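You operate a simulated robot arm through the tools that you are given. There is no shell and no other tool.

Carry out the task below with a simulated robot arm. There is one attempt and no reset: what you move stays moved.

## Task
Set the knob to 35 C, stir, and heat or cool to it.
Fine: at the oil unit, the knob marked in degrees; till the screen above it shows that heat; heater, cooler and stirrer all off at the end.
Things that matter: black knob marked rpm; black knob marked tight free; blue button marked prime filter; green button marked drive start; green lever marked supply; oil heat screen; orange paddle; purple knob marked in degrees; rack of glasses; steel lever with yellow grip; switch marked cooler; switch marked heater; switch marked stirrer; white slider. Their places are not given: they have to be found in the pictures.

It is judged by the outcome, as a careful person would: the job done as asked, and still so three seconds after it is handed in. It fails if anything else is knocked over, pushed out of place, dropped, spilled or broken.

## Robot
A 6-joint arm with a two-finger parallel gripper, fixed in place. Base frame: the origin is on the floor under the middle of its stand, x ahead of it, y to its left, z up. Lengths are in m, angles in degrees, forces in N, time in s.
With the tool pointing down near the work surface it reaches from about 0.3 to 0.68 m from the base axis. Its first joint turns from -166.0 to 166.0 degrees. Payload 1.57 kg.
The tool frame sits at the grasp point between the pads (the TCP): z along the fingers, y along the line on which they close. The tips reach 0.03 m beyond it. Largest opening 0.11 m; finger width 0.024, thickness 0.012; the body of the gripper, 0.048 by 0.112 m, starts 0.078 m behind the TCP.
Orientation is told as [roll, pitch, yaw] about the base's x, y, z axes, in that order, counted from this pose: with the fingers straight down and closing along the base's y, the tool's x points along the base's -x, its y along +y and its z along -z.

## Interface
- The arm moves only by the tool play_rows. Its argument "targets" is a list of rows, each a list of 7 numbers: the gripper command, from -1 (fully open) to 1 (shut), values between in proportion, then the shift along the tool's x, y, z in mm, then the turn, a rotation vector about the tool's x, y, z in degrees. In form: [[hand, x, y, z, wx, wy, wz], ...]. A call has 1 to 20 rows; each row shifts and turns the commanded pose from where the row before left it, along the tool's axes as they then stand. A row lasts 0.2 s, in which the tool goes at most 0.05 m and 8.6 degrees; a call with a longer step from one row to the next is refused whole, and so is a gripper value outside its range. Where a pose cannot be reached the arm comes as near as it can. A force on the tool above 40 N (or 10 N above the force at the start of the call, whichever is more), or a blocked arm, ends the call early, and 0.2 s more pass. Each finger travels about 0.108 m/s and halts on what it meets, pressing with about 26 N; the grip force reading is that of the motor and also rises with nothing between the fingers. The clock runs only during rows and for 0.2 s after the last one: add rows that do not move to give the fingers time. It gives the time, the measured TCP pose, the force on the tool (base axes), the opening and the grip force at its end, in the units of the frame above (readings bear some noise), with the torque about the TCP (base axes, N m) and any sound that the robot's microphone picked up, and new pictures: "pictures" is both (left out), scene, wrist or none.
- Cameras (640 x 400 px; columns grow to the right, rows downward): "scene" is fixed at [0.0481, 0.6511, 1.9291]; the picture's right is [-0.84, -0.54, 0.00], its down [-0.43, 0.66, -0.61] and it looks along [0.33, -0.52, -0.79] (base axes); focal length 226 px, centre (320, 200). "wrist" rides on the gripper at [0.07, 0.016, -0.141] in the tool frame; the picture's right is [-0.23, 0.97, 0.00], its down [-0.86, -0.20, -0.48] and it looks along [-0.47, -0.11, 0.88] (tool axes); focal length 222 px, centre (320, 200).
- raise_lower(by): moves the trunk up (or, below 0, down) by that many m; the arm rides with it, the base frame stays. It gives what a move gives, with no picture.
- probe_pixels(camera, pixels): there is no depth. For up to 12 entries [column, row, z] of the newest picture of that camera ("zoom" is the newest enlarged one), the place [x, y] in the base frame at which the ray of that pixel passes the height z, good to about 0.002 m. It takes no simulated time.
- zoom(camera, box): a new picture of the part [left, top, right, bottom] of that camera's present view, enlarged. It takes no simulated time.
- finish_job(): hands the job in; it is judged then, once.

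Open the gripper and draw the arm clear of the work before you hand the job in, unless the task says otherwise.

The tools are called after "Emit:" as name(argument=value, ...) on one line, values as JSON. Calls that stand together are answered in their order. play_rows: Moves the arm, as the interface text tells. Its arguments: {"type":"object","properties":{"targets":{"type":"array","items":{"type":"array","items":{"type":"number"}}},"pictures":{"type":"string","enum":["both","scene","wrist","none"]}},"required":["targets"]} The other tools are called the same way: raise_lower (by) moves the trunk up or down; probe_pixels (camera, pixels) gives the place at which the rays of pixels pass given heights; zoom (camera, box) takes an enlarged picture of a part of a camera's view; finish_job () hands the job in.

At the start:

```text
time: 0.0
position: [0.4233, 0.0076, 1.5832]
tcp_rot: [0.0, 0.0, -0.1]
wrist_force: [-0.6, -0.3, -0.1]
torque: [-0.01, -0.02, -0.03]
finger_gap: 0.1101
finger_force: 0.2
trunk travel left (down, up): [-0.525, 0.065]
```

scene: 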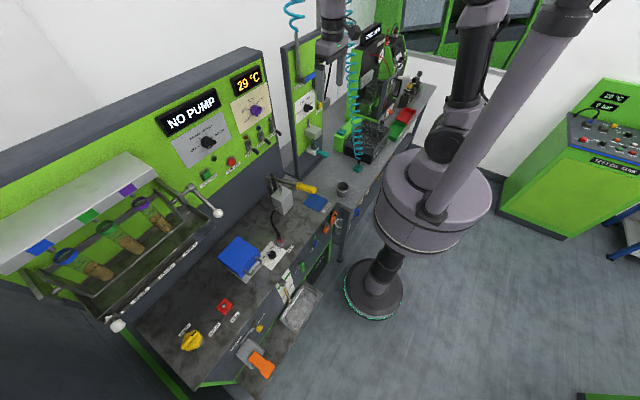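
wrist: 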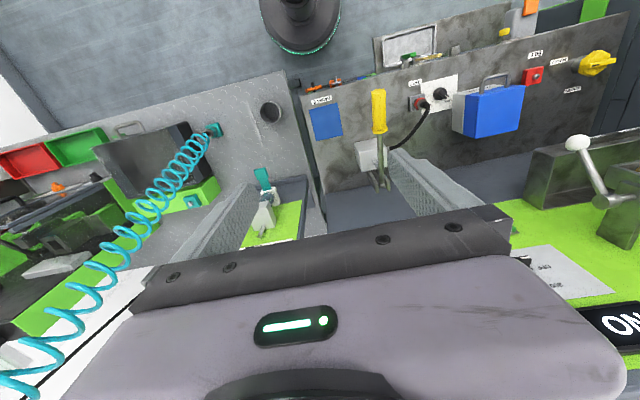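

The scene picture shows a 29 °C screen near (247,80) with a purple knob below at (256,111), and toggle switches near (250,150). I zoom in on these to read the marks.

Emit:
zoom(camera="scene", box=[220, 60, 300, 110])

Emit:
zoom(camera="scene", box=[190, 90, 290, 190])

Emit:
zoom(camera="scene", box=[560, 80, 640, 190])

```text
8.00 times, centred on (260, 85) of scene
```

zoom: 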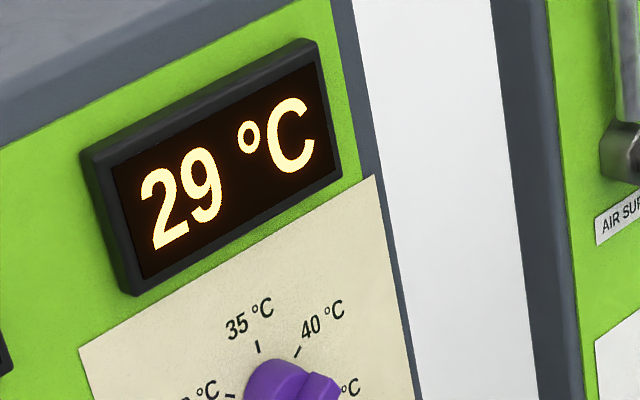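

```text
4.00 times, centred on (240, 140) of scene
```

zoom: 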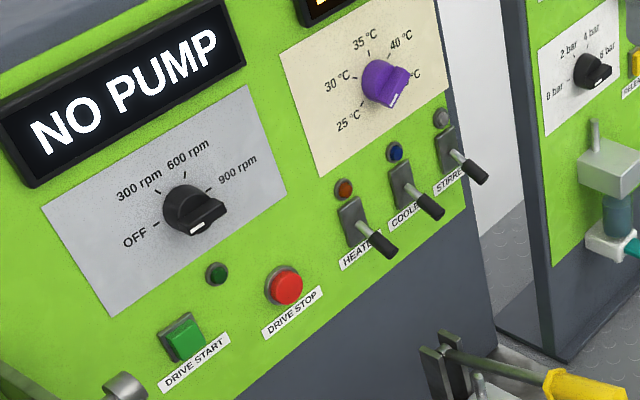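

```text
3.64 times, centred on (600, 135) of scene
```

zoom: 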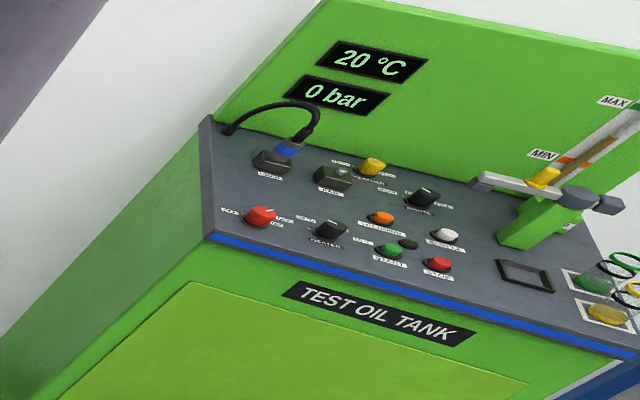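

The oil unit is the panel with the purple knob (256,111), the 29 °C screen and the toggles heater (246,137), cooler (258,128), stirrer (270,119). I tilt the tool forward by about 50° so the wrist camera looks at that panel.

Emit:
play_rows(targets=[[-1, 0, 0, 0, 0, -8, 0], [-1, 0, 0, 0, 0, -8, 0], [-1, 0, 0, 0, 0, -8, 0], [-1, 0, 0, 0, 0, -8, 0], [-1, 0, 0, 0, 0, -8, 0], [-1, 0, 0, 0, 0, -8, 0]])

```text
time: 1.4
position: [0.4226, 0.0086, 1.583]
tcp_rot: [0.1, -48.2, -0.1]
wrist_force: [0.8, -0.2, 0.9]
torque: [0.02, 0.0, 0.01]
finger_gap: 0.1101
finger_force: 0.0
trunk travel left (down, up): [-0.525, 0.065]
```

scene: 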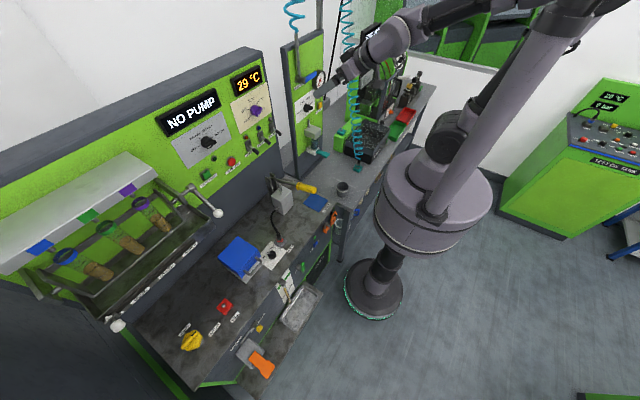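
wrist: 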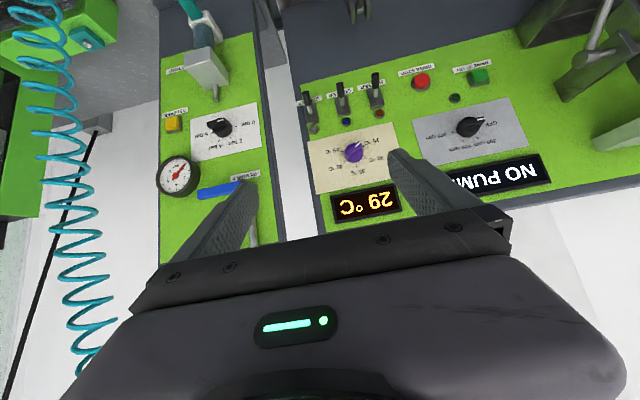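

The wrist camera now sees the panel (upside down), knob at (354,152), heater/cooler/stirrer levers at about (376,85), (340,92), (307,100). I probe pixels of the same features in both cameras to triangulate, and zoom on the wrist view.

Emit:
zoom(camera="wrist", box=[290, 60, 418, 220])

Emit:
probe_pixels(camera="scene", pixels=[[246, 137, 1.2], [246, 137, 1.3], [246, 137, 1.4], [270, 119.3, 1.2], [270, 119.3, 1.3], [270, 119.3, 1.4], [256, 111, 1.3], [256, 111, 1.4], [256, 111, 1.5]])

Emit:
probe_pixels(camera="wrist", pixels=[[379, 114, 1.2], [379, 114, 1.3], [379, 114, 1.4], [312, 128, 1.2], [312, 128, 1.3], [312, 128, 1.4], [354, 152, 1.3], [354, 152, 1.4], [354, 152, 1.5]])

```text
2.50 times, centred on (354, 140) of wrist
```

zoom: 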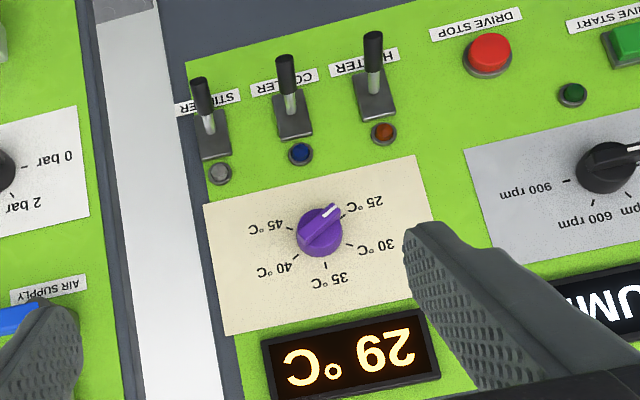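

```text
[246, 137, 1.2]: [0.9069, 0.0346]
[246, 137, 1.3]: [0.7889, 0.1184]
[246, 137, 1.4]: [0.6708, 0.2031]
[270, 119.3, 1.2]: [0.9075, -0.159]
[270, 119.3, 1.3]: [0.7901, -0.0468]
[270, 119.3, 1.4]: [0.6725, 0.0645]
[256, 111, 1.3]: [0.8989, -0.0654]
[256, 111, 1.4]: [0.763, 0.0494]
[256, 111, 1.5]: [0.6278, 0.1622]
```

```text
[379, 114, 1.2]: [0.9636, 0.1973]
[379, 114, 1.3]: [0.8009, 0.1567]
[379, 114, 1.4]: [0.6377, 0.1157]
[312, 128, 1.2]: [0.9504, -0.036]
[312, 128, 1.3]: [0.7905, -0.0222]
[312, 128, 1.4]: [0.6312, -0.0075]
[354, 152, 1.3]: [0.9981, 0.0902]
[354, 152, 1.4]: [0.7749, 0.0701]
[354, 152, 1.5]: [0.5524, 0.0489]
```

Triangulating gives the panel at x≈0.755, knob centre at about (0.741, 0.067, 1.415), heater light (0.751, 0.144, 1.331), stirrer light (0.752,-0.018,1.326). I finish tilting the tool to horizontal in place.

Emit:
play_rows(targets=[[-1, 0, 0, 0, 0, -8.4, 0], [-1, 0, 0, 0, 0, -8.4, 0], [-1, 0, 0, 0, 0, -8.4, 0], [-1, 0, 0, 0, 0, -8.4, 0], [-1, 0, 0, 0, 0, -8.2, 0]])

```text
time: 2.6
position: [0.5052, 0.017, 1.6327]
tcp_rot: [13.1, -86.0, -11.7]
wrist_force: [-1.5, 0.5, 3.3]
torque: [-0.03, 0.3, -0.04]
finger_gap: 0.1101
finger_force: 0.2
out of reach, approached as far as the arm can: row 2, 3, 4, 5
trunk travel left (down, up): [-0.525, 0.065]
```

scene: 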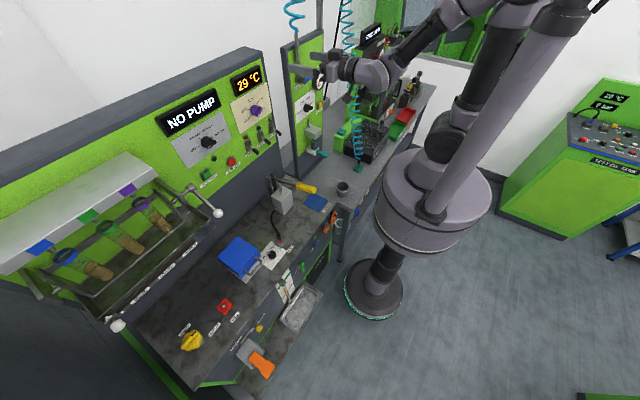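
wrist: 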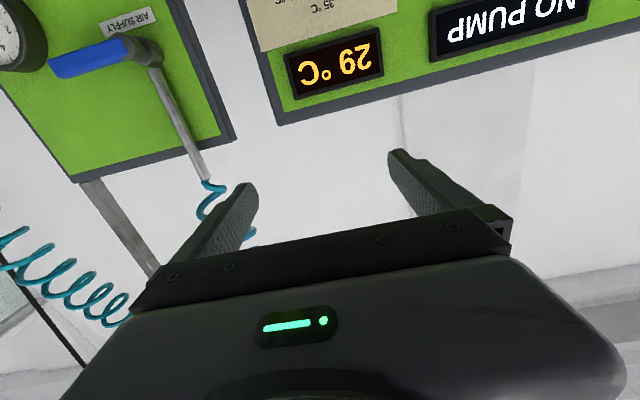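

At x=0.42 horizontal is out of reach, so I move forward along the tool axis (and down a bit, which is tool +x) and check the pose.

Emit:
play_rows(targets=[[-1, 10, 0, 35, 0, 0, 0], [-1, 10, 0, 35, 0, 0, 0], [-1, 15, 0, 35, 0, 0, 0], [-1, 25, 0, 35, 0, 0, 0], [-1, 25, 0, 10, 0, 0, 0], [-1, 0, 0, 0, 0, 0, 0]])

```text
time: 4.0
position: [0.6501, 0.0225, 1.5478]
tcp_rot: [16.7, -87.0, -15.3]
wrist_force: [0.1, 0.9, -0.5]
torque: [0.0, 0.01, -0.02]
finger_gap: 0.1102
finger_force: 0.0
trunk travel left (down, up): [-0.525, 0.065]
```

scene: 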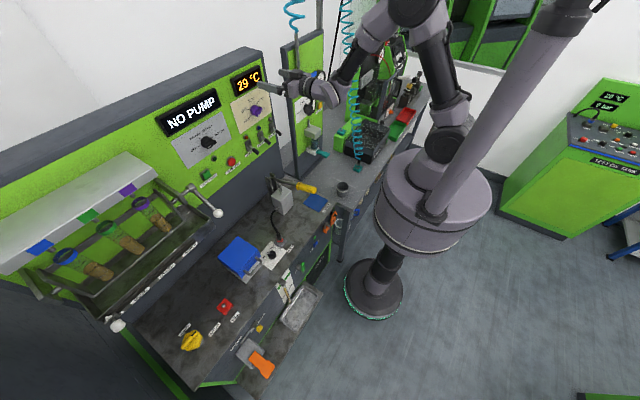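
wrist: 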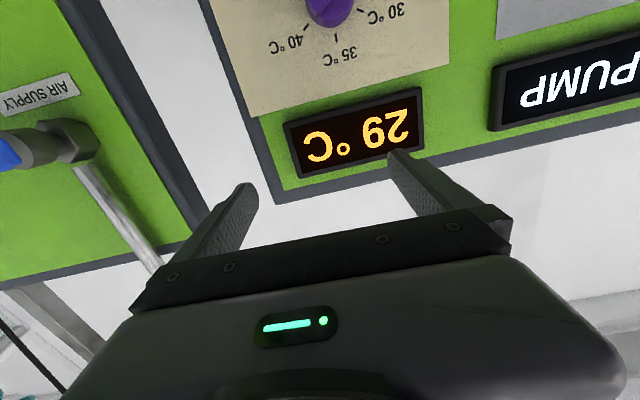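

The pose followed the reached one; now TCP is (0.65,0.02,1.548), nearly horizontal. I tilt about 25° down, back off slightly and shift +y to get a straight look at the dial and switches.

Emit:
play_rows(targets=[[-1, 0, 15, -15, 0, 8.4, 0], [-1, 0, 15, -15, 0, 8.4, 0], [-1, 10, 15, -15, 0, 8.4, 0], [-1, 0, 0, 0, 0, 0, 0]], pictures="wrist")

```text
time: 5.0
position: [0.6034, 0.064, 1.55]
tcp_rot: [1.9, -61.7, -0.4]
wrist_force: [-0.4, 0.8, 1.3]
torque: [0.01, 0.0, -0.01]
finger_gap: 0.1101
finger_force: 0.0
trunk travel left (down, up): [-0.525, 0.065]
```

wrist: 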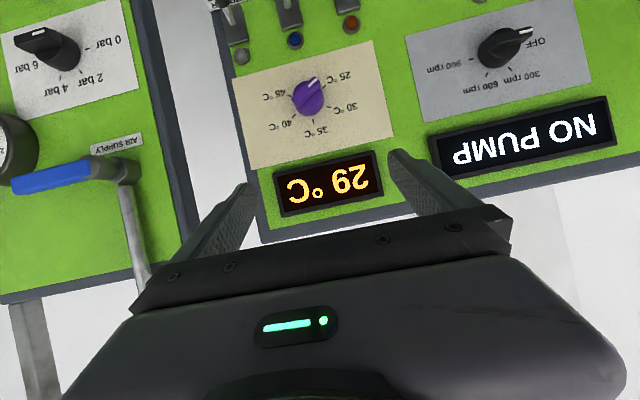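

Dial visible at (309,98). I zoom in to measure the pointer and marks, and probe to refine positions.

Emit:
zoom(camera="wrist", box=[245, 55, 373, 135])

Emit:
probe_pixels(camera="wrist", pixels=[[309, 98, 1.4], [309, 98, 1.42], [309, 98, 1.44], [350, 23, 1.31], [350, 23, 1.33], [350, 23, 1.35], [242, 55, 1.31], [242, 55, 1.33], [242, 55, 1.35]])

```text
5.00 times, centred on (309, 95) of wrist
```

zoom: 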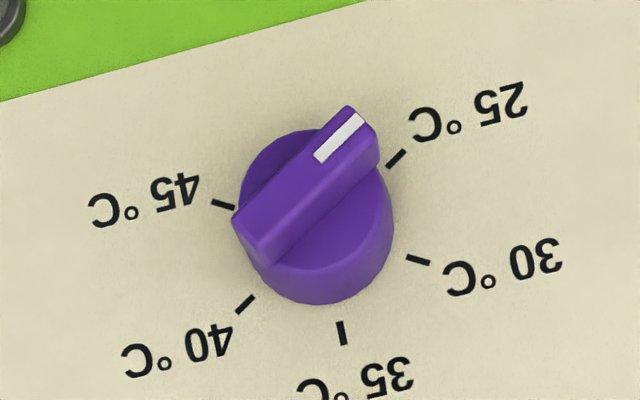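

```text
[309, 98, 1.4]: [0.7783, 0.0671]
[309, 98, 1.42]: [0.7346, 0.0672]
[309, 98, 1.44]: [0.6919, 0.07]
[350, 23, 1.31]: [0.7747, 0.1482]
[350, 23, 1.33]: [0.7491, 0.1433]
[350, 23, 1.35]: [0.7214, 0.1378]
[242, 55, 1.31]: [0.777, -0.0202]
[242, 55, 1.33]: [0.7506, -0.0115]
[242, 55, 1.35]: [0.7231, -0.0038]
```

The knob is a disc (~42 mm) with a 12 mm wide bar, pointing right at the 25 °C mark; the marks are 60° apart, 35 °C at the top, so it must turn 120° clockwise. I lower the tool to the knob's height and level it, keeping ~0.1 m away.

Emit:
play_rows(targets=[[-1, 27.7, 0, 19.6, 0, 0, 0], [-1, 27.7, 0, 19.6, 0, 0, 0], [-1, 27.7, 0, 19.6, 0, 0, 0], [-1, 27.7, 0, 19.6, 0, 0, 0], [-1, 0, 0, 0, 0, -7.1, 0], [-1, 0, 0, 0, 0, -7.1, 0], [-1, 0, 0, 0, 0, -7.1, 0], [-1, 0, 0, 0, 0, -7.1, 0], [-1, 0, 0, 0, 0, 0, 0]])

```text
time: 7.0
position: [0.6171, 0.0693, 1.4137]
tcp_rot: [111.8, -89.0, -110.5]
wrist_force: [0.0, 1.2, -0.5]
torque: [-0.03, 0.0, 0.01]
finger_gap: 0.1098
finger_force: 0.0
trunk travel left (down, up): [-0.525, 0.065]
```

scene: 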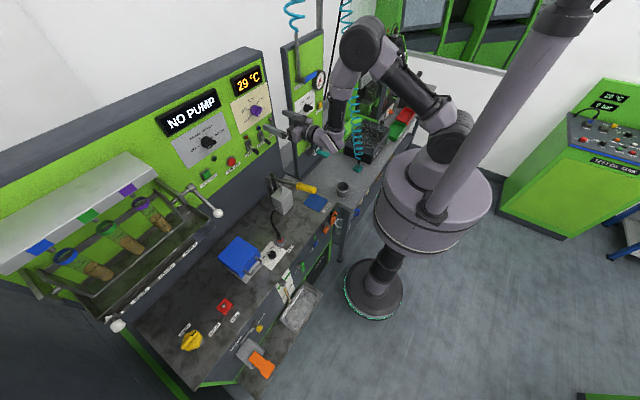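
wrist: 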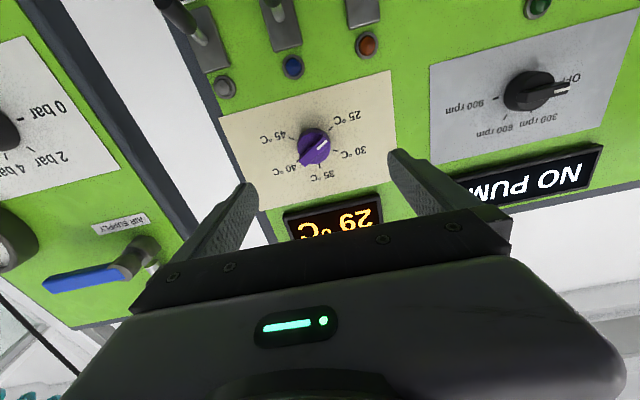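

Tool is nearly level with its axis toward the knob (wrist px (314,147), tool axis at ~(320,150)). I zoom for precise centring.

Emit:
zoom(camera="wrist", box=[250, 100, 378, 180])

Emit:
probe_pixels(camera="wrist", pixels=[[313, 147, 1.4], [313, 147, 1.41], [313, 147, 1.42], [366, 45, 1.32], [366, 45, 1.33], [366, 45, 1.34], [293, 65, 1.32], [293, 65, 1.33], [293, 65, 1.34], [226, 87, 1.32], [226, 87, 1.33], [226, 87, 1.34]])

```text
5.00 times, centred on (314, 140) of wrist
```

zoom: 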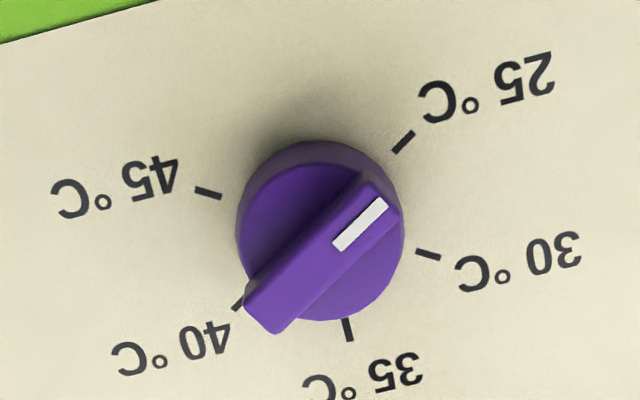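

```text
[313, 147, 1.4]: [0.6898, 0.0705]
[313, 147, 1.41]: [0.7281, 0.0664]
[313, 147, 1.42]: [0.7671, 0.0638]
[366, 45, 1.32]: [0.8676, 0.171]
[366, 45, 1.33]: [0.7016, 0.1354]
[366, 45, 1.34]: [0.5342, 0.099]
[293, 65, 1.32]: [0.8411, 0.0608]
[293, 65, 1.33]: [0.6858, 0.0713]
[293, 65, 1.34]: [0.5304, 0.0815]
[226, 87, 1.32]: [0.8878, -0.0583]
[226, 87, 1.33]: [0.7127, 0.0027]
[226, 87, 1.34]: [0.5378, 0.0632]
```

Knob axis works out to y≈0.065, z≈1.4145, bar aligned with the 25–40 line. I correct the yaw and y offset, and roll the tool +59° so the fingers will close across the bar.

Emit:
play_rows(targets=[[-1, 0, -4.3, 0, 1.3, 0, 0], [-1, 0, 0, 0, 0, 0, 8.43], [-1, 0, 0, 0, 0, 0, 8.43], [-1, 0, 0, 0, 0, 0, 8.43], [-1, 0, 0, 0, 0, 0, 8.43], [-1, 0, 0, 0, 0, 0, 8.43], [-1, 0, 0, 0, 0, 0, 8.43], [-1, 0, 0, 0, 0, 0, 8.43], [-1, 0, 0, 0, 0, 0, 0]])

```text
time: 9.0
position: [0.617, 0.0657, 1.4114]
tcp_rot: [90.3, -30.0, -90.1]
wrist_force: [-0.5, 0.7, 0.7]
torque: [0.05, -0.01, -0.02]
finger_gap: 0.11
finger_force: 0.2
trunk travel left (down, up): [-0.525, 0.065]
```

scene: 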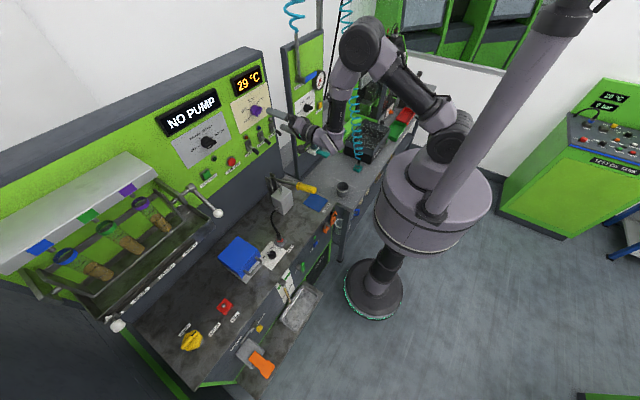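
wrist: 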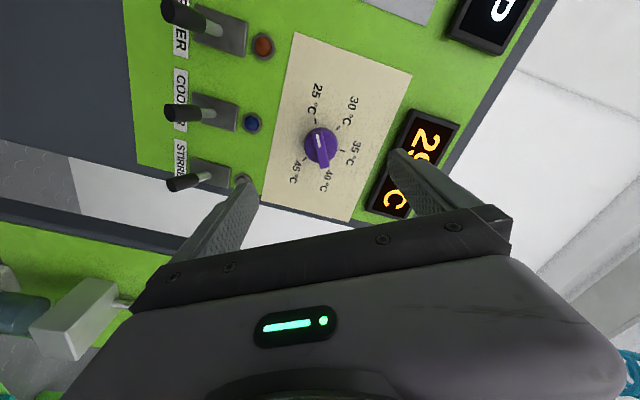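

Tool z is now along +x, rolled 60°. The knob appears at (321,146); I zoom to check centring and alignment before closing in.

Emit:
zoom(camera="wrist", box=[272, 115, 368, 175])

```text
6.67 times, centred on (320, 145) of wrist
```

zoom: 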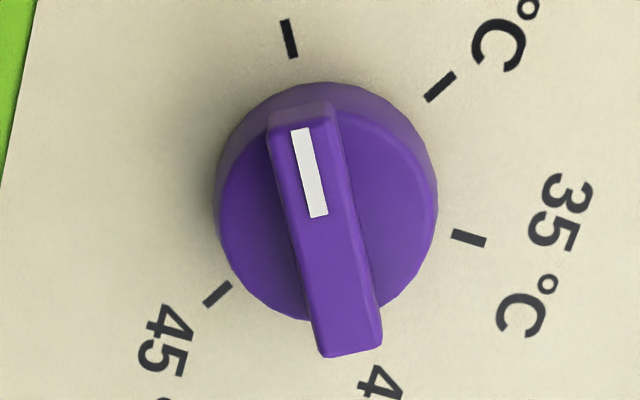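

Bar is centred at ~(320.8,149.8), matching the tool axis. I narrow the fingers to ~50 mm and advance about 83 mm so the tips straddle the bar's front.

Emit:
play_rows(targets=[[0.09, 0, 0, 0, 0, 0, 0], [0.09, 0, 0, 0, 0, 0, 0], [0.09, 0, 0, 25, 0, 0, 0], [0.09, 0, 0, 25, 0, 0, 0], [0.09, 0, 0, 20, 0, 0, 0], [0.09, 0, 0, 13, 0, 0, 0], [0.09, 0, 0, 0, 0, 0, 0]])

```text
time: 10.6
position: [0.7008, 0.0669, 1.4145]
tcp_rot: [90.2, -30.1, -90.2]
wrist_force: [0.8, -0.6, -0.2]
torque: [0.04, 0.01, 0.04]
finger_gap: 0.0502
finger_force: 0.1
trunk travel left (down, up): [-0.525, 0.065]
```

scene: 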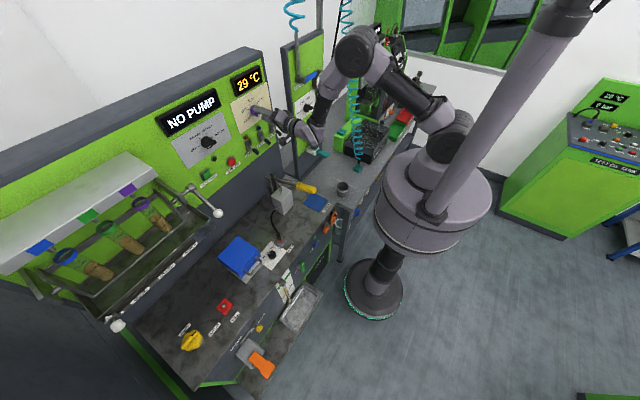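
wrist: 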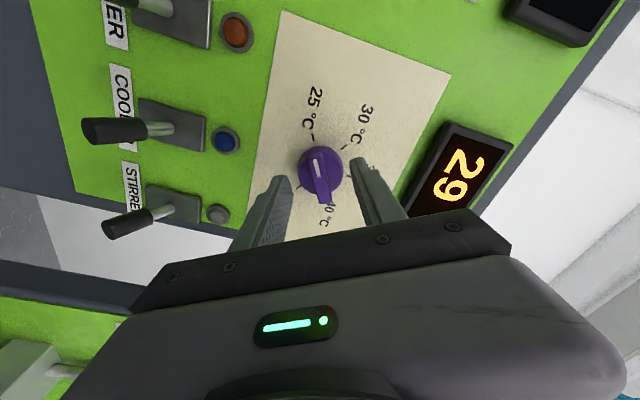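

The fingers straddle the bar region; I zoom to see how deep the tips are relative to the bar.

Emit:
zoom(camera="wrist", box=[240, 120, 400, 220])

Emit:
zoom(camera="scene", box=[220, 70, 316, 150])

```text
4.00 times, centred on (320, 170) of wrist
```

zoom: 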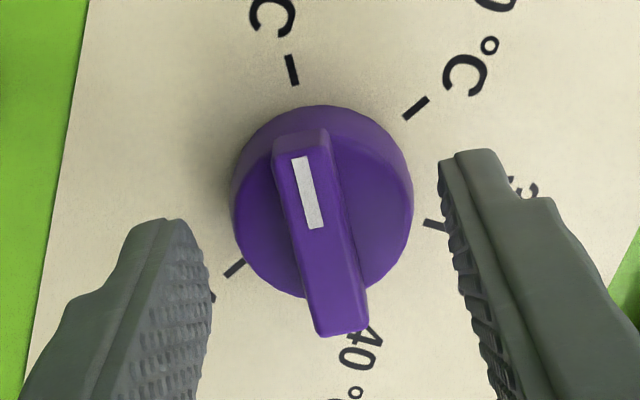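

```text
5.00 times, centred on (268, 110) of scene
```

zoom: 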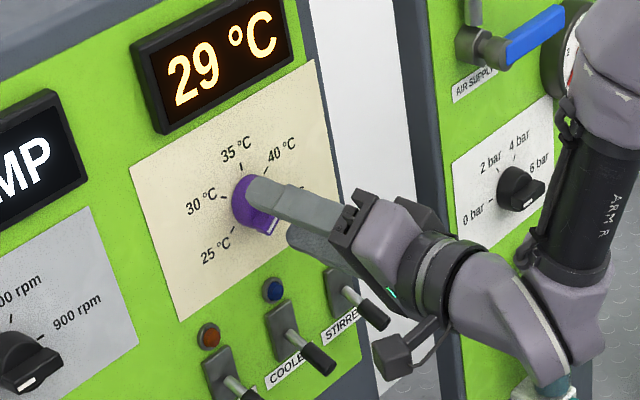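

Bar front is ~28 mm ahead of the TCP, so tips are only ~2 mm past it. I advance 8 mm and close on the bar.

Emit:
play_rows(targets=[[0.09, 0, 0, 8, 0, 0, 0], [0.4, 0, 0, 0, 0, 0, 0], [0.7, 0, 0, 0, 0, 0, 0], [1, 0, 0, 0, 0, 0, 0], [1, 0, 0, 0, 0, 0, 0], [1, 0, 0, 0, 0, 0, 0]])

```text
time: 12.0
position: [0.709, 0.065, 1.415]
tcp_rot: [90.3, -30.2, -90.1]
wrist_force: [0.6, 1.0, 2.2]
torque: [0.04, -0.08, -0.03]
finger_gap: 0.0385
finger_force: 44.2
trunk travel left (down, up): [-0.525, 0.065]
```

scene: 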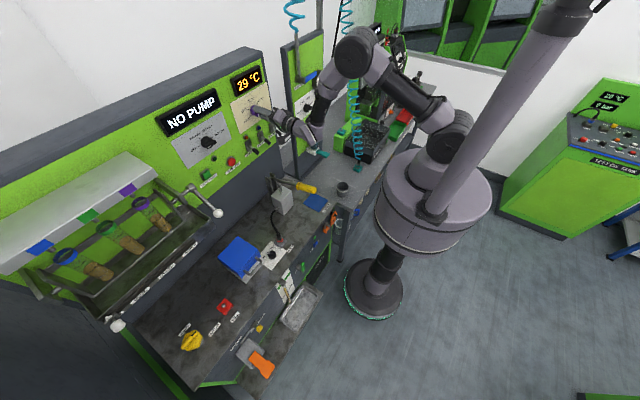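
wrist: 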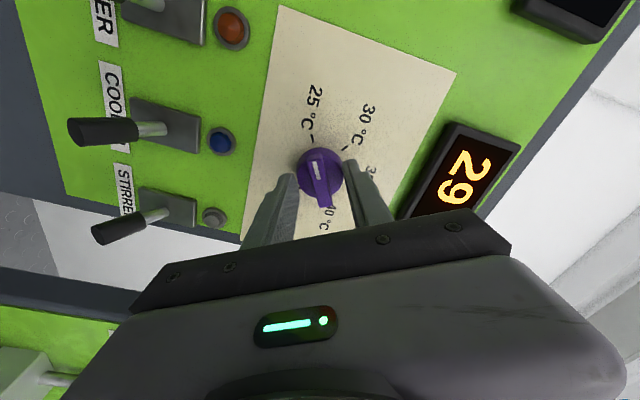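

Gap 38.5 mm: the pads grip the disc itself. Before turning, I release, back off 35 mm and test in free space whether the tool can roll the full +120° without hitting a limit.

Emit:
play_rows(targets=[[0.09, 0, 0, 0, 0, 0, 0], [0.09, 0, 0, 0, 0, 0, 0], [0.09, 0, 0, -20, 0, 0, 0], [0.09, 0, 0, -20, 0, 0, 0], [0.09, 0, 0, 0, 0, 0, 8], [0.09, 0, 0, 0, 0, 0, 8], [0.09, 0, 0, 0, 0, 0, 8], [0.09, 0, 0, 0, 0, 0, 8], [0.09, 0, 0, 0, 0, 0, 8], [0.09, 0, 0, 0, 0, 0, 8], [0.09, 0, 0, 0, 0, 0, 8], [0.09, 0, 0, 0, 0, 0, 8], [0.09, 0, 0, 0, 0, 0, 8], [0.09, 0, 0, 0, 0, 0, 8], [0.09, 0, 0, 0, 0, 0, 8], [0.09, 0, 0, 0, 0, 0, 8], [0.09, 0, 0, 0, 0, 0, 8], [0.09, 0, 0, 0, 0, 0, 8], [0.09, 0, 0, 0, 0, 0, 8]])

```text
time: 15.6
position: [0.7303, 0.114, 1.46]
tcp_rot: [84.6, 71.7, -96.3]
wrist_force: [-66.2, -0.2, 18.1]
torque: [1.13, -0.73, 2.15]
finger_gap: 0.0486
finger_force: 0.0
out of reach, approached as far as the arm can: row 16, 17, 18
trunk travel left (down, up): [-0.525, 0.065]
stopped in row 18: the force on the tool passed its limit at 65 N (the readings are from after the stop); the commanded pose is now the measured one
```

scene: 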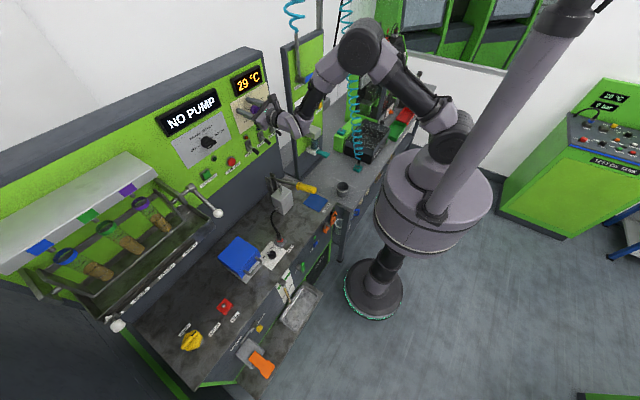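
wrist: 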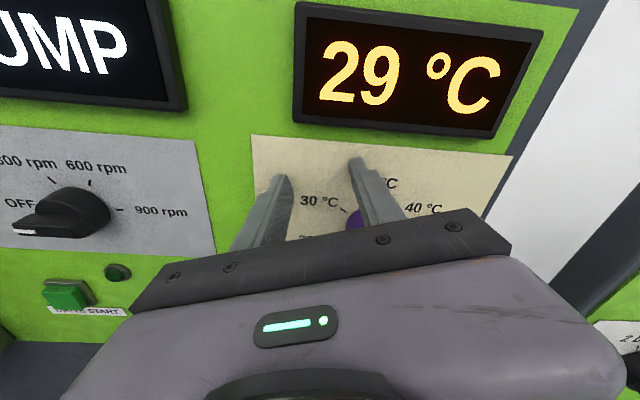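

The roll hit a limit near +150° and the arm drifted, tips touching the panel; I stopped. I retreat straight back and roll back toward 0, then check that nothing was disturbed.

Emit:
play_rows(targets=[[0.09, 0, 0, -35, 0, 0, 0], [0.09, 0, 0, -35, 0, 0, 0], [0.09, 0, 0, -35, 0, 0, 0], [0.09, 0, 0, 0, 0, 0, -8.5], [0.09, 0, 0, 0, 0, 0, -8.5], [0.09, 0, 0, 0, 0, 0, -8.5], [0.09, 0, 0, 0, 0, 0, -8.5], [0.09, 0, 0, 0, 0, 0, -8.5], [0.09, 0, 0, 0, 0, 0, -8.5], [0.09, 0, 0, 0, 0, 0, -8.5], [0.09, 0, 0, 0, 0, 0, -8.5], [0.09, 0, 0, 0, 0, 0, -8.5], [0.09, 0, 0, 0, 0, 0, -8.5], [0.09, 0, 0, 0, 0, 0, -8.5], [0.09, 0, 0, 0, 0, 0, -8.5], [0.09, 0, 0, 0, 0, 0, 0]])

```text
time: 19.0
position: [0.6563, 0.1425, 1.4957]
tcp_rot: [88.0, -30.2, -90.1]
wrist_force: [0.2, 0.5, 0.2]
torque: [-0.03, 0.0, 0.0]
finger_gap: 0.0501
finger_force: 0.2
out of reach, approached as far as the arm can: row 1, 2, 3
trunk travel left (down, up): [-0.525, 0.065]
```

scene: 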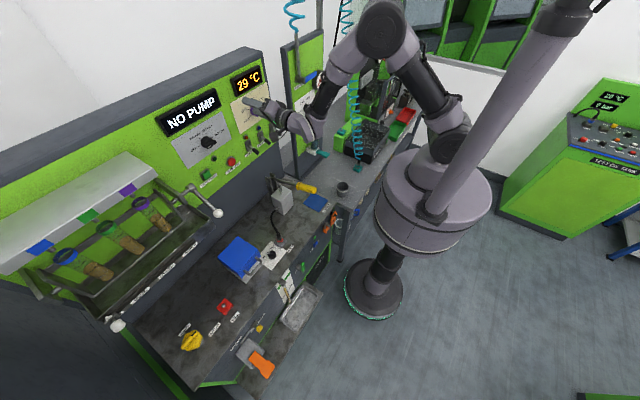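
wrist: 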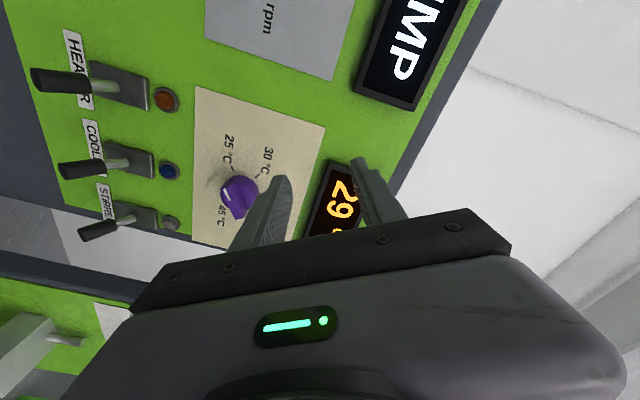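

All still in order (screen 29 °C, knob unchanged). I retreat a little more and test the negative roll direction in free space, down to about -60°.

Emit:
play_rows(targets=[[0.09, 0, 0, -30, 0, 0, 0], [0.09, 0, 0, 0, 0, 0, -8.5], [0.09, 0, 0, 0, 0, 0, -8.5], [0.09, 0, 0, 0, 0, 0, -8.5], [0.09, 0, 0, 0, 0, 0, -8.5], [0.09, 0, 0, 0, 0, 0, -8.5], [0.09, 0, 0, 0, 0, 0, -8.5], [0.09, 0, 0, 0, 0, 0, -8.5], [0.09, 0, 0, 0, 0, 0, -8.5], [0.09, 0, 0, 0, 0, 0, -8.5], [0.09, 0, 0, 0, 0, 0, -8.5], [0.09, 0, 0, 0, 0, 0, -8.5], [0.09, 0, 0, 0, 0, 0, -8.5], [0.09, 0, 0, 0, 0, 0, -8.5], [0.09, 0, 0, 0, 0, 0, -8.5], [0.09, 0, 0, 0, 0, 0, 0]], pictures="wrist")

```text
time: 22.4
position: [0.6255, 0.1428, 1.4955]
tcp_rot: [-87.9, -30.7, 87.6]
wrist_force: [0.7, -0.4, 0.7]
torque: [0.01, 0.03, -0.01]
finger_gap: 0.0501
finger_force: 0.1
trunk travel left (down, up): [-0.525, 0.065]
```

wrist: 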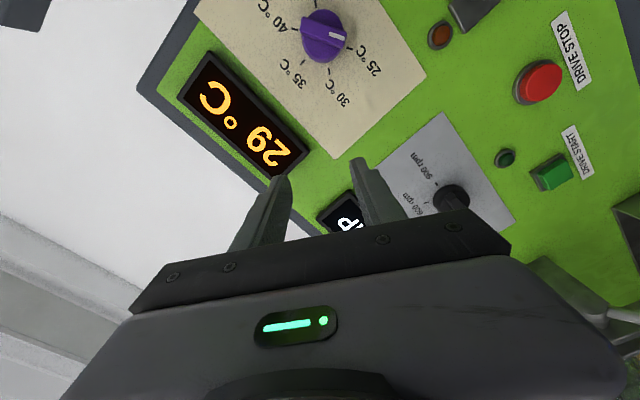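

-60° was reached with no trouble. I continue to -120° to see whether the whole aligned stroke (-120°→0°) is possible.

Emit:
play_rows(targets=[[0.09, 0, 0, 0, 0, 0, -8.5], [0.09, 0, 0, 0, 0, 0, -8.5], [0.09, 0, 0, 0, 0, 0, -8.5], [0.09, 0, 0, 0, 0, 0, -8.5], [0.09, 0, 0, 0, 0, 0, -8.5], [0.09, 0, 0, 0, 0, 0, -8.5], [0.09, 0, 0, 0, 0, 0, -8.5], [0.09, 0, 0, 0, 0, 0, 0]], pictures="wrist")

```text
time: 24.2
position: [0.6255, 0.1439, 1.4967]
tcp_rot: [-87.9, 28.6, 89.7]
wrist_force: [-0.3, 0.0, 0.5]
torque: [-0.02, 0.0, 0.0]
finger_gap: 0.0501
finger_force: 0.0
trunk travel left (down, up): [-0.525, 0.065]
```

wrist: 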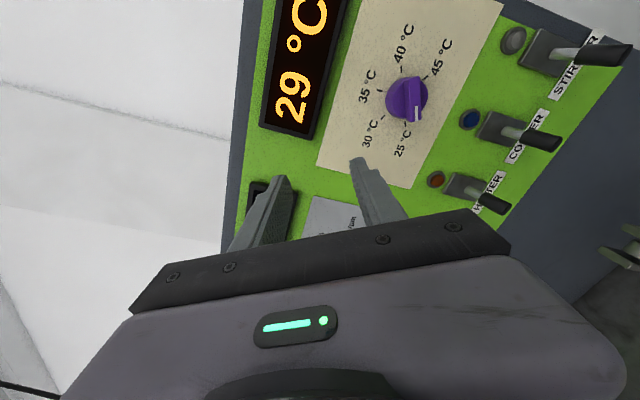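

Full -120° is reachable. I correct the small tilt, and move in front of the knob (target TCP (0.62, 0.065, 1.4147)).

Emit:
play_rows(targets=[[0.09, 0, 0, 0, 2.24, -0.26, -1.4], [0.09, 9.1, 36.8, -1.8, 0, 0, 0], [0.09, 9.1, 36.8, -1.8, 0, 0, 0], [0.09, 9.1, 36.8, -1.8, 0, 0, 0], [0.09, 0, 0, 0, 0, 0, 0]])

```text
time: 25.4
position: [0.6222, 0.0636, 1.4128]
tcp_rot: [-90.1, 30.0, 90.1]
wrist_force: [-0.3, 0.4, 0.7]
torque: [0.01, -0.01, -0.01]
finger_gap: 0.0503
finger_force: 0.1
trunk travel left (down, up): [-0.525, 0.065]
```

scene: 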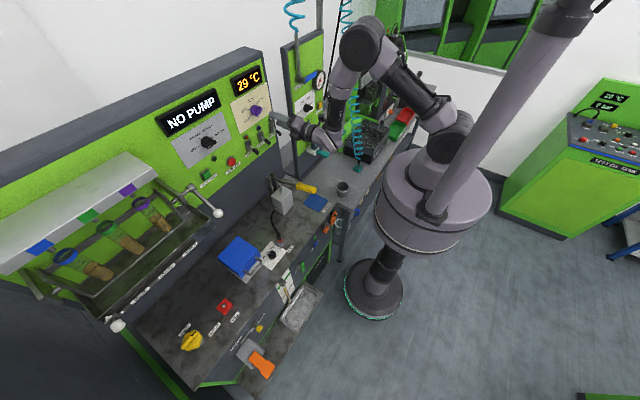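
wrist: 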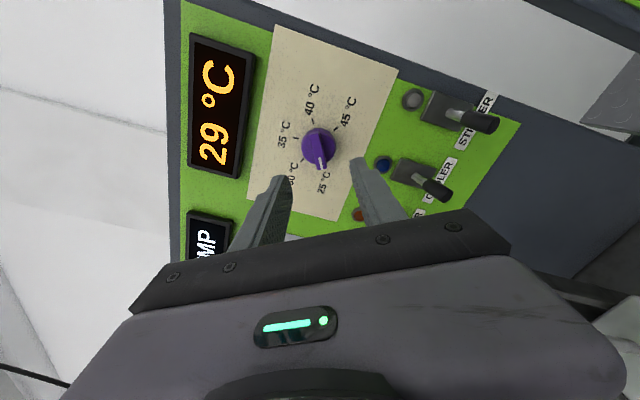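

I check centring again with a zoom.

Emit:
zoom(camera="wrist", box=[272, 115, 368, 175])

```text
6.67 times, centred on (320, 145) of wrist
```

zoom: 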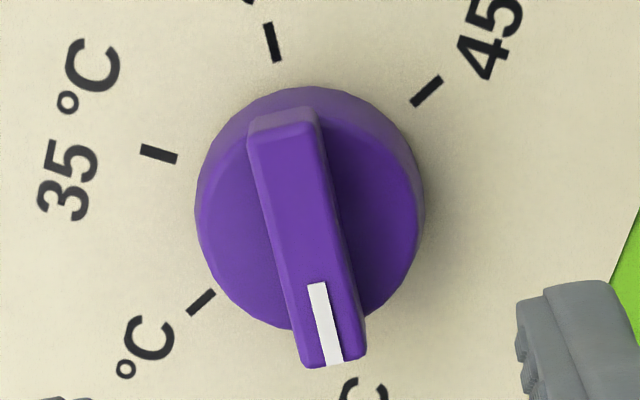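

Offset is about -2.6 mm along tool y; I correct it, advance 90 mm, and close on the knob disc.

Emit:
play_rows(targets=[[0.09, 0, -2.6, 20, 0, 0, 0], [0.09, 0, 0, 25, 0, 0, 0], [0.09, 0, 0, 25, 0, 0, 0], [0.09, 0, 0, 15, 0, 0, 0], [0.09, 0, 0, 5, 0, 0, 0], [0.3, 0, 0, 0, 0, 0, 0], [0.6, 0, 0, 0, 0, 0, 0], [1, 0, 0, 0, 0, 0, 0], [1, 0, 0, 0, 0, 0, 0]], pictures="wrist")

```text
time: 27.4
position: [0.7121, 0.0652, 1.4142]
tcp_rot: [-90.2, 30.1, 90.0]
wrist_force: [4.2, 2.0, 8.7]
torque: [-0.01, -0.22, 0.12]
finger_gap: 0.0389
finger_force: 44.1
trunk travel left (down, up): [-0.525, 0.065]
```

wrist: 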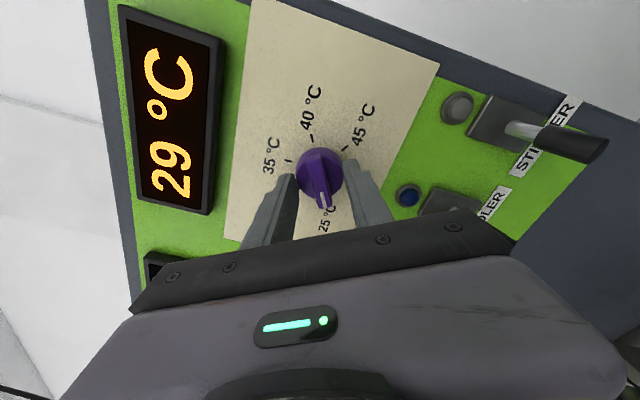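

Gripped the disc (38.9 mm). I turn it 60° clockwise first, then look.

Emit:
play_rows(targets=[[1, 0, 0, 0, 0, 0, 6], [1, 0, 0, 0, 0, 0, 6], [1, 0, 0, 0, 0, 0, 6], [1, 0, 0, 0, 0, 0, 6], [1, 0, 0, 0, 0, 0, 6], [1, 0, 0, 0, 0, 0, 6], [1, 0, 0, 0, 0, 0, 6], [1, 0, 0, 0, 0, 0, 6], [1, 0, 0, 0, 0, 0, 6], [1, 0, 0, 0, 0, 0, 6], [1, 0, 0, 0, 0, 0, 0]], pictures="wrist")

```text
time: 29.8
position: [0.711, 0.0649, 1.4152]
tcp_rot: [-89.9, -30.1, 89.9]
wrist_force: [-2.4, -1.8, -10.5]
torque: [0.03, 0.28, 0.12]
finger_gap: 0.0388
finger_force: 44.5
trunk travel left (down, up): [-0.525, 0.065]
```

wrist: 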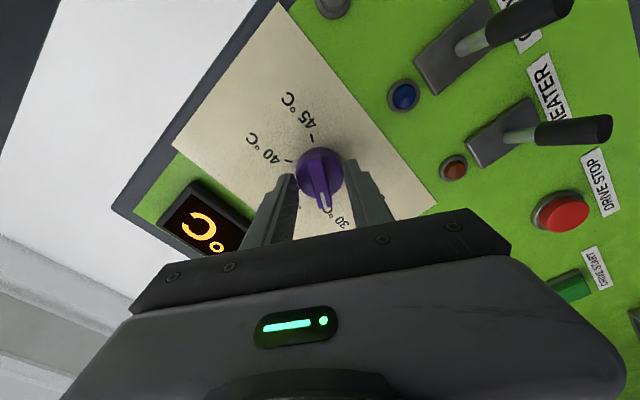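

The knob turned with the gripper, now pointing at 30 °C. I turn 60° more to 35 °C.

Emit:
play_rows(targets=[[1, 0, 0, 0, 0, 0, 6], [1, 0, 0, 0, 0, 0, 6], [1, 0, 0, 0, 0, 0, 6], [1, 0, 0, 0, 0, 0, 6], [1, 0, 0, 0, 0, 0, 6], [1, 0, 0, 0, 0, 0, 6], [1, 0, 0, 0, 0, 0, 6], [1, 0, 0, 0, 0, 0, 6], [1, 0, 0, 0, 0, 0, 6], [1, 0, 0, 0, 0, 0, 6], [1, 0, 0, 0, 0, 0, 0]], pictures="wrist")

```text
time: 32.2
position: [0.7108, 0.0649, 1.4149]
tcp_rot: [75.7, -89.8, -75.7]
wrist_force: [-3.1, -6.7, -8.6]
torque: [-0.02, 0.1, -0.29]
finger_gap: 0.0388
finger_force: 44.4
trunk travel left (down, up): [-0.525, 0.065]
```

wrist: 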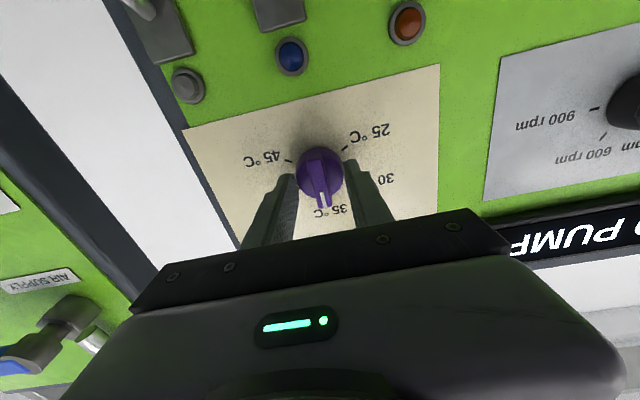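

The pointer now looks at 35 °C. I release, back off 80 mm and inspect the alignment.

Emit:
play_rows(targets=[[0.5, 0, 0, 0, 0, 0, 0], [0.09, 0, 0, 0, 0, 0, 0], [0.09, 0, 0, 0, 0, 0, 0], [0.09, 0, 0, -10, 0, 0, 0], [0.09, 0, 0, -25, 0, 0, 0], [0.09, 0, 0, -25, 0, 0, 0], [0.09, 0, 0, -25, 0, 0, 0], [0.09, 0, 0, 0, 0, 0, 0]])

Emit:
zoom(camera="wrist", box=[256, 105, 384, 185])

```text
time: 34.0
position: [0.6263, 0.0647, 1.4167]
tcp_rot: [-5.9, -90.0, 6.1]
wrist_force: [-0.1, 0.1, -0.4]
torque: [0.01, 0.03, 0.03]
finger_gap: 0.0499
finger_force: 0.0
trunk travel left (down, up): [-0.525, 0.065]
```

scene: 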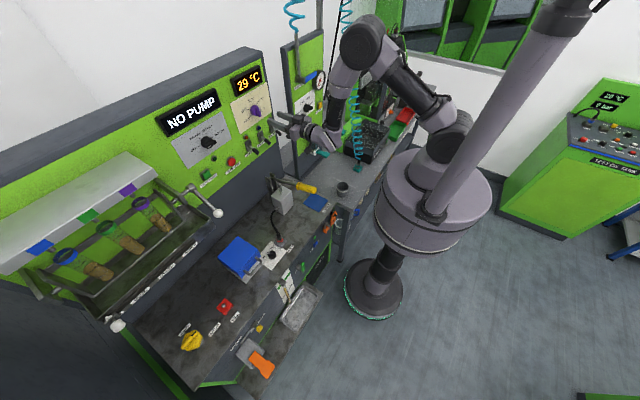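
wrist: 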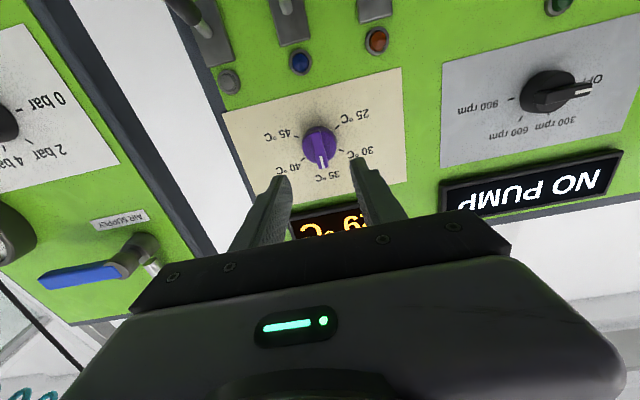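

```text
5.00 times, centred on (320, 145) of wrist
```

zoom: 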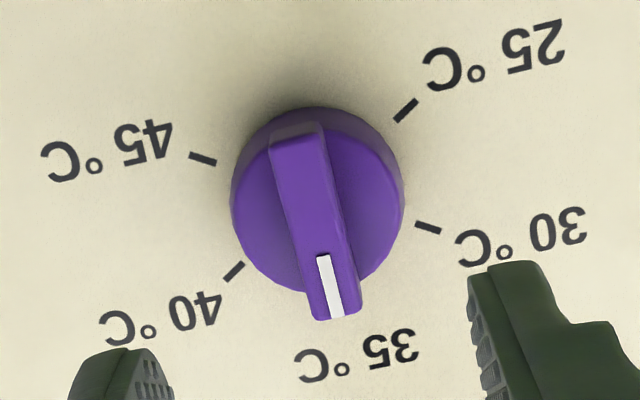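

The knob's mark is toward 35 °C. I check it also from the scene camera, and look at the three switches closely.

Emit:
zoom(camera="scene", box=[230, 60, 294, 100])

Emit:
zoom(camera="scene", box=[224, 100, 288, 164])

Emit:
zoom(camera="wrist", box=[180, 0, 420, 100])

```text
10.00 times, centred on (262, 80) of scene
```

zoom: 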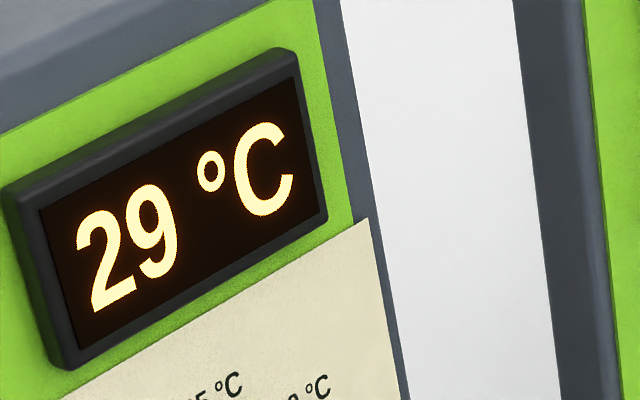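

```text
6.25 times, centred on (256, 132) of scene
```

zoom: 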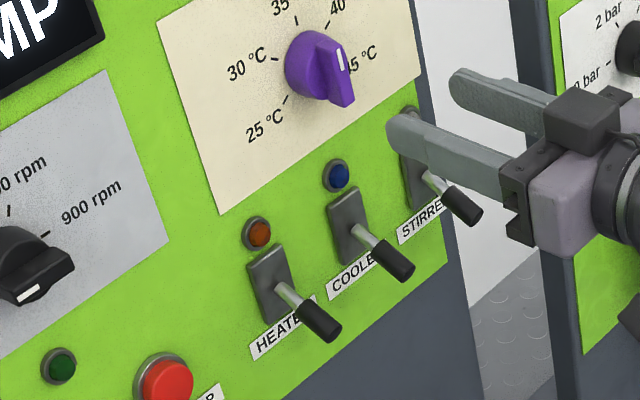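

```text
2.67 times, centred on (300, 50) of wrist
```

zoom: 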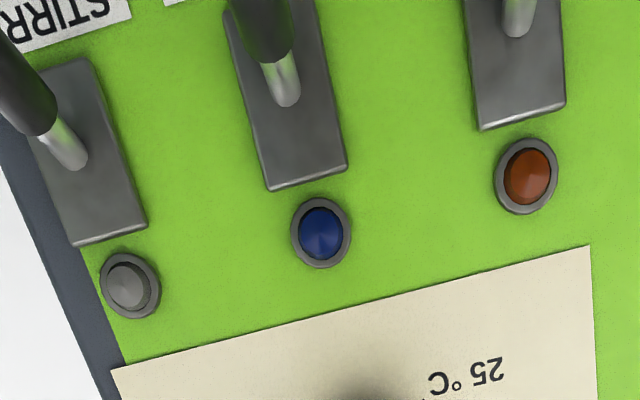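

The knob is set at 35 °C. Now the switches: I move to in front of the heater switch, lower, and roll +90° so the fingers form a vertical fork, then look.

Emit:
play_rows(targets=[[0.09, 29, 26.5, -2, 0, 0, 0], [0.09, 29, 26.5, -2, 0, 0, 0], [0.09, 29, 26.5, -2, 0, 0, 0], [0.09, 0, 0, 0, 0, 0, 8.2], [0.09, 0, 0, 0, 0, 0, 8.2], [0.09, 0, 0, 0, 0, 0, 8.2], [0.09, 0, 0, 0, 0, 0, 8.2], [0.09, 0, 0, 0, 0, 0, 8.2], [0.09, 0, 0, 0, 0, 0, 8.2], [0.09, 0, 0, 0, 0, 0, 8.2], [0.09, 0, 0, 0, 0, 0, 8.2], [0.09, 0, 0, 0, 0, 0, 8.2], [0.09, 0, 0, 0, 0, 0, 8.2], [0.09, 0, 0, 0, 0, 0, 8.0], [0.09, 0, 0, 0, 0, 0, 0]])

```text
time: 37.2
position: [0.6198, 0.1441, 1.3288]
tcp_rot: [90.0, 0.2, -90.0]
wrist_force: [-0.1, 0.7, -1.4]
torque: [-0.01, -0.01, 0.0]
finger_gap: 0.0503
finger_force: 0.0
trunk travel left (down, up): [-0.525, 0.065]
```

scene: 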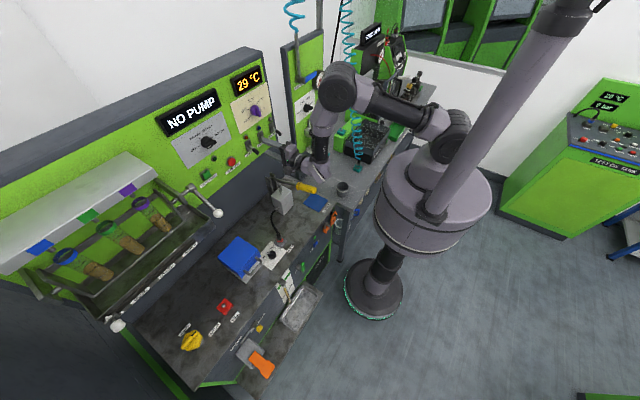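
wrist: 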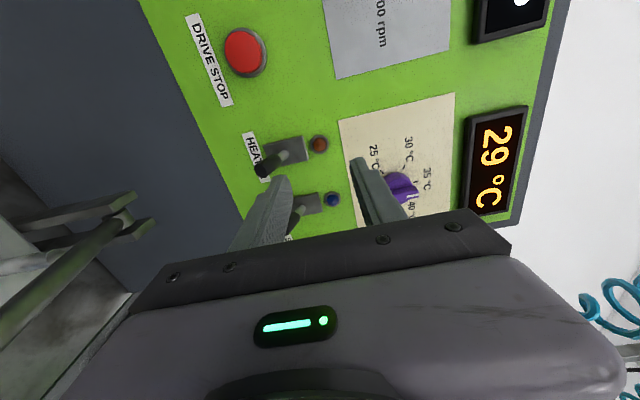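

Tool is level and rolled 90° (image right = up). I zoom on the heater switch in both cameras and on the steel lever below to judge clearances.

Emit:
zoom(camera="wrist", box=[230, 115, 358, 225])

Emit:
zoom(camera="scene", box=[230, 120, 326, 216])

```text
3.64 times, centred on (294, 170) of wrist
```

zoom: 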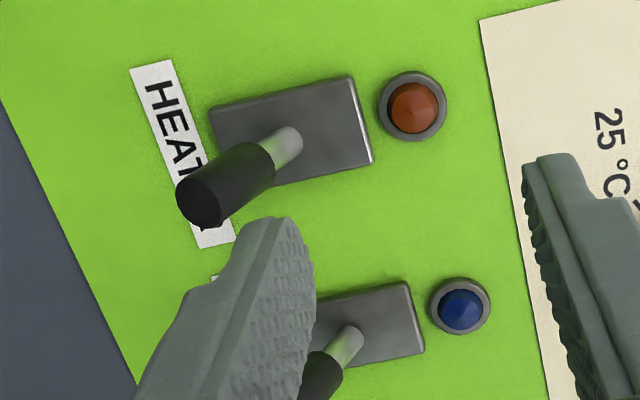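

```text
4.17 times, centred on (278, 168) of scene
```

zoom: 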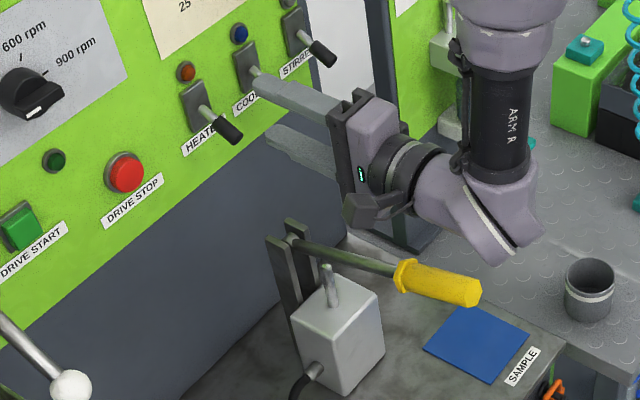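

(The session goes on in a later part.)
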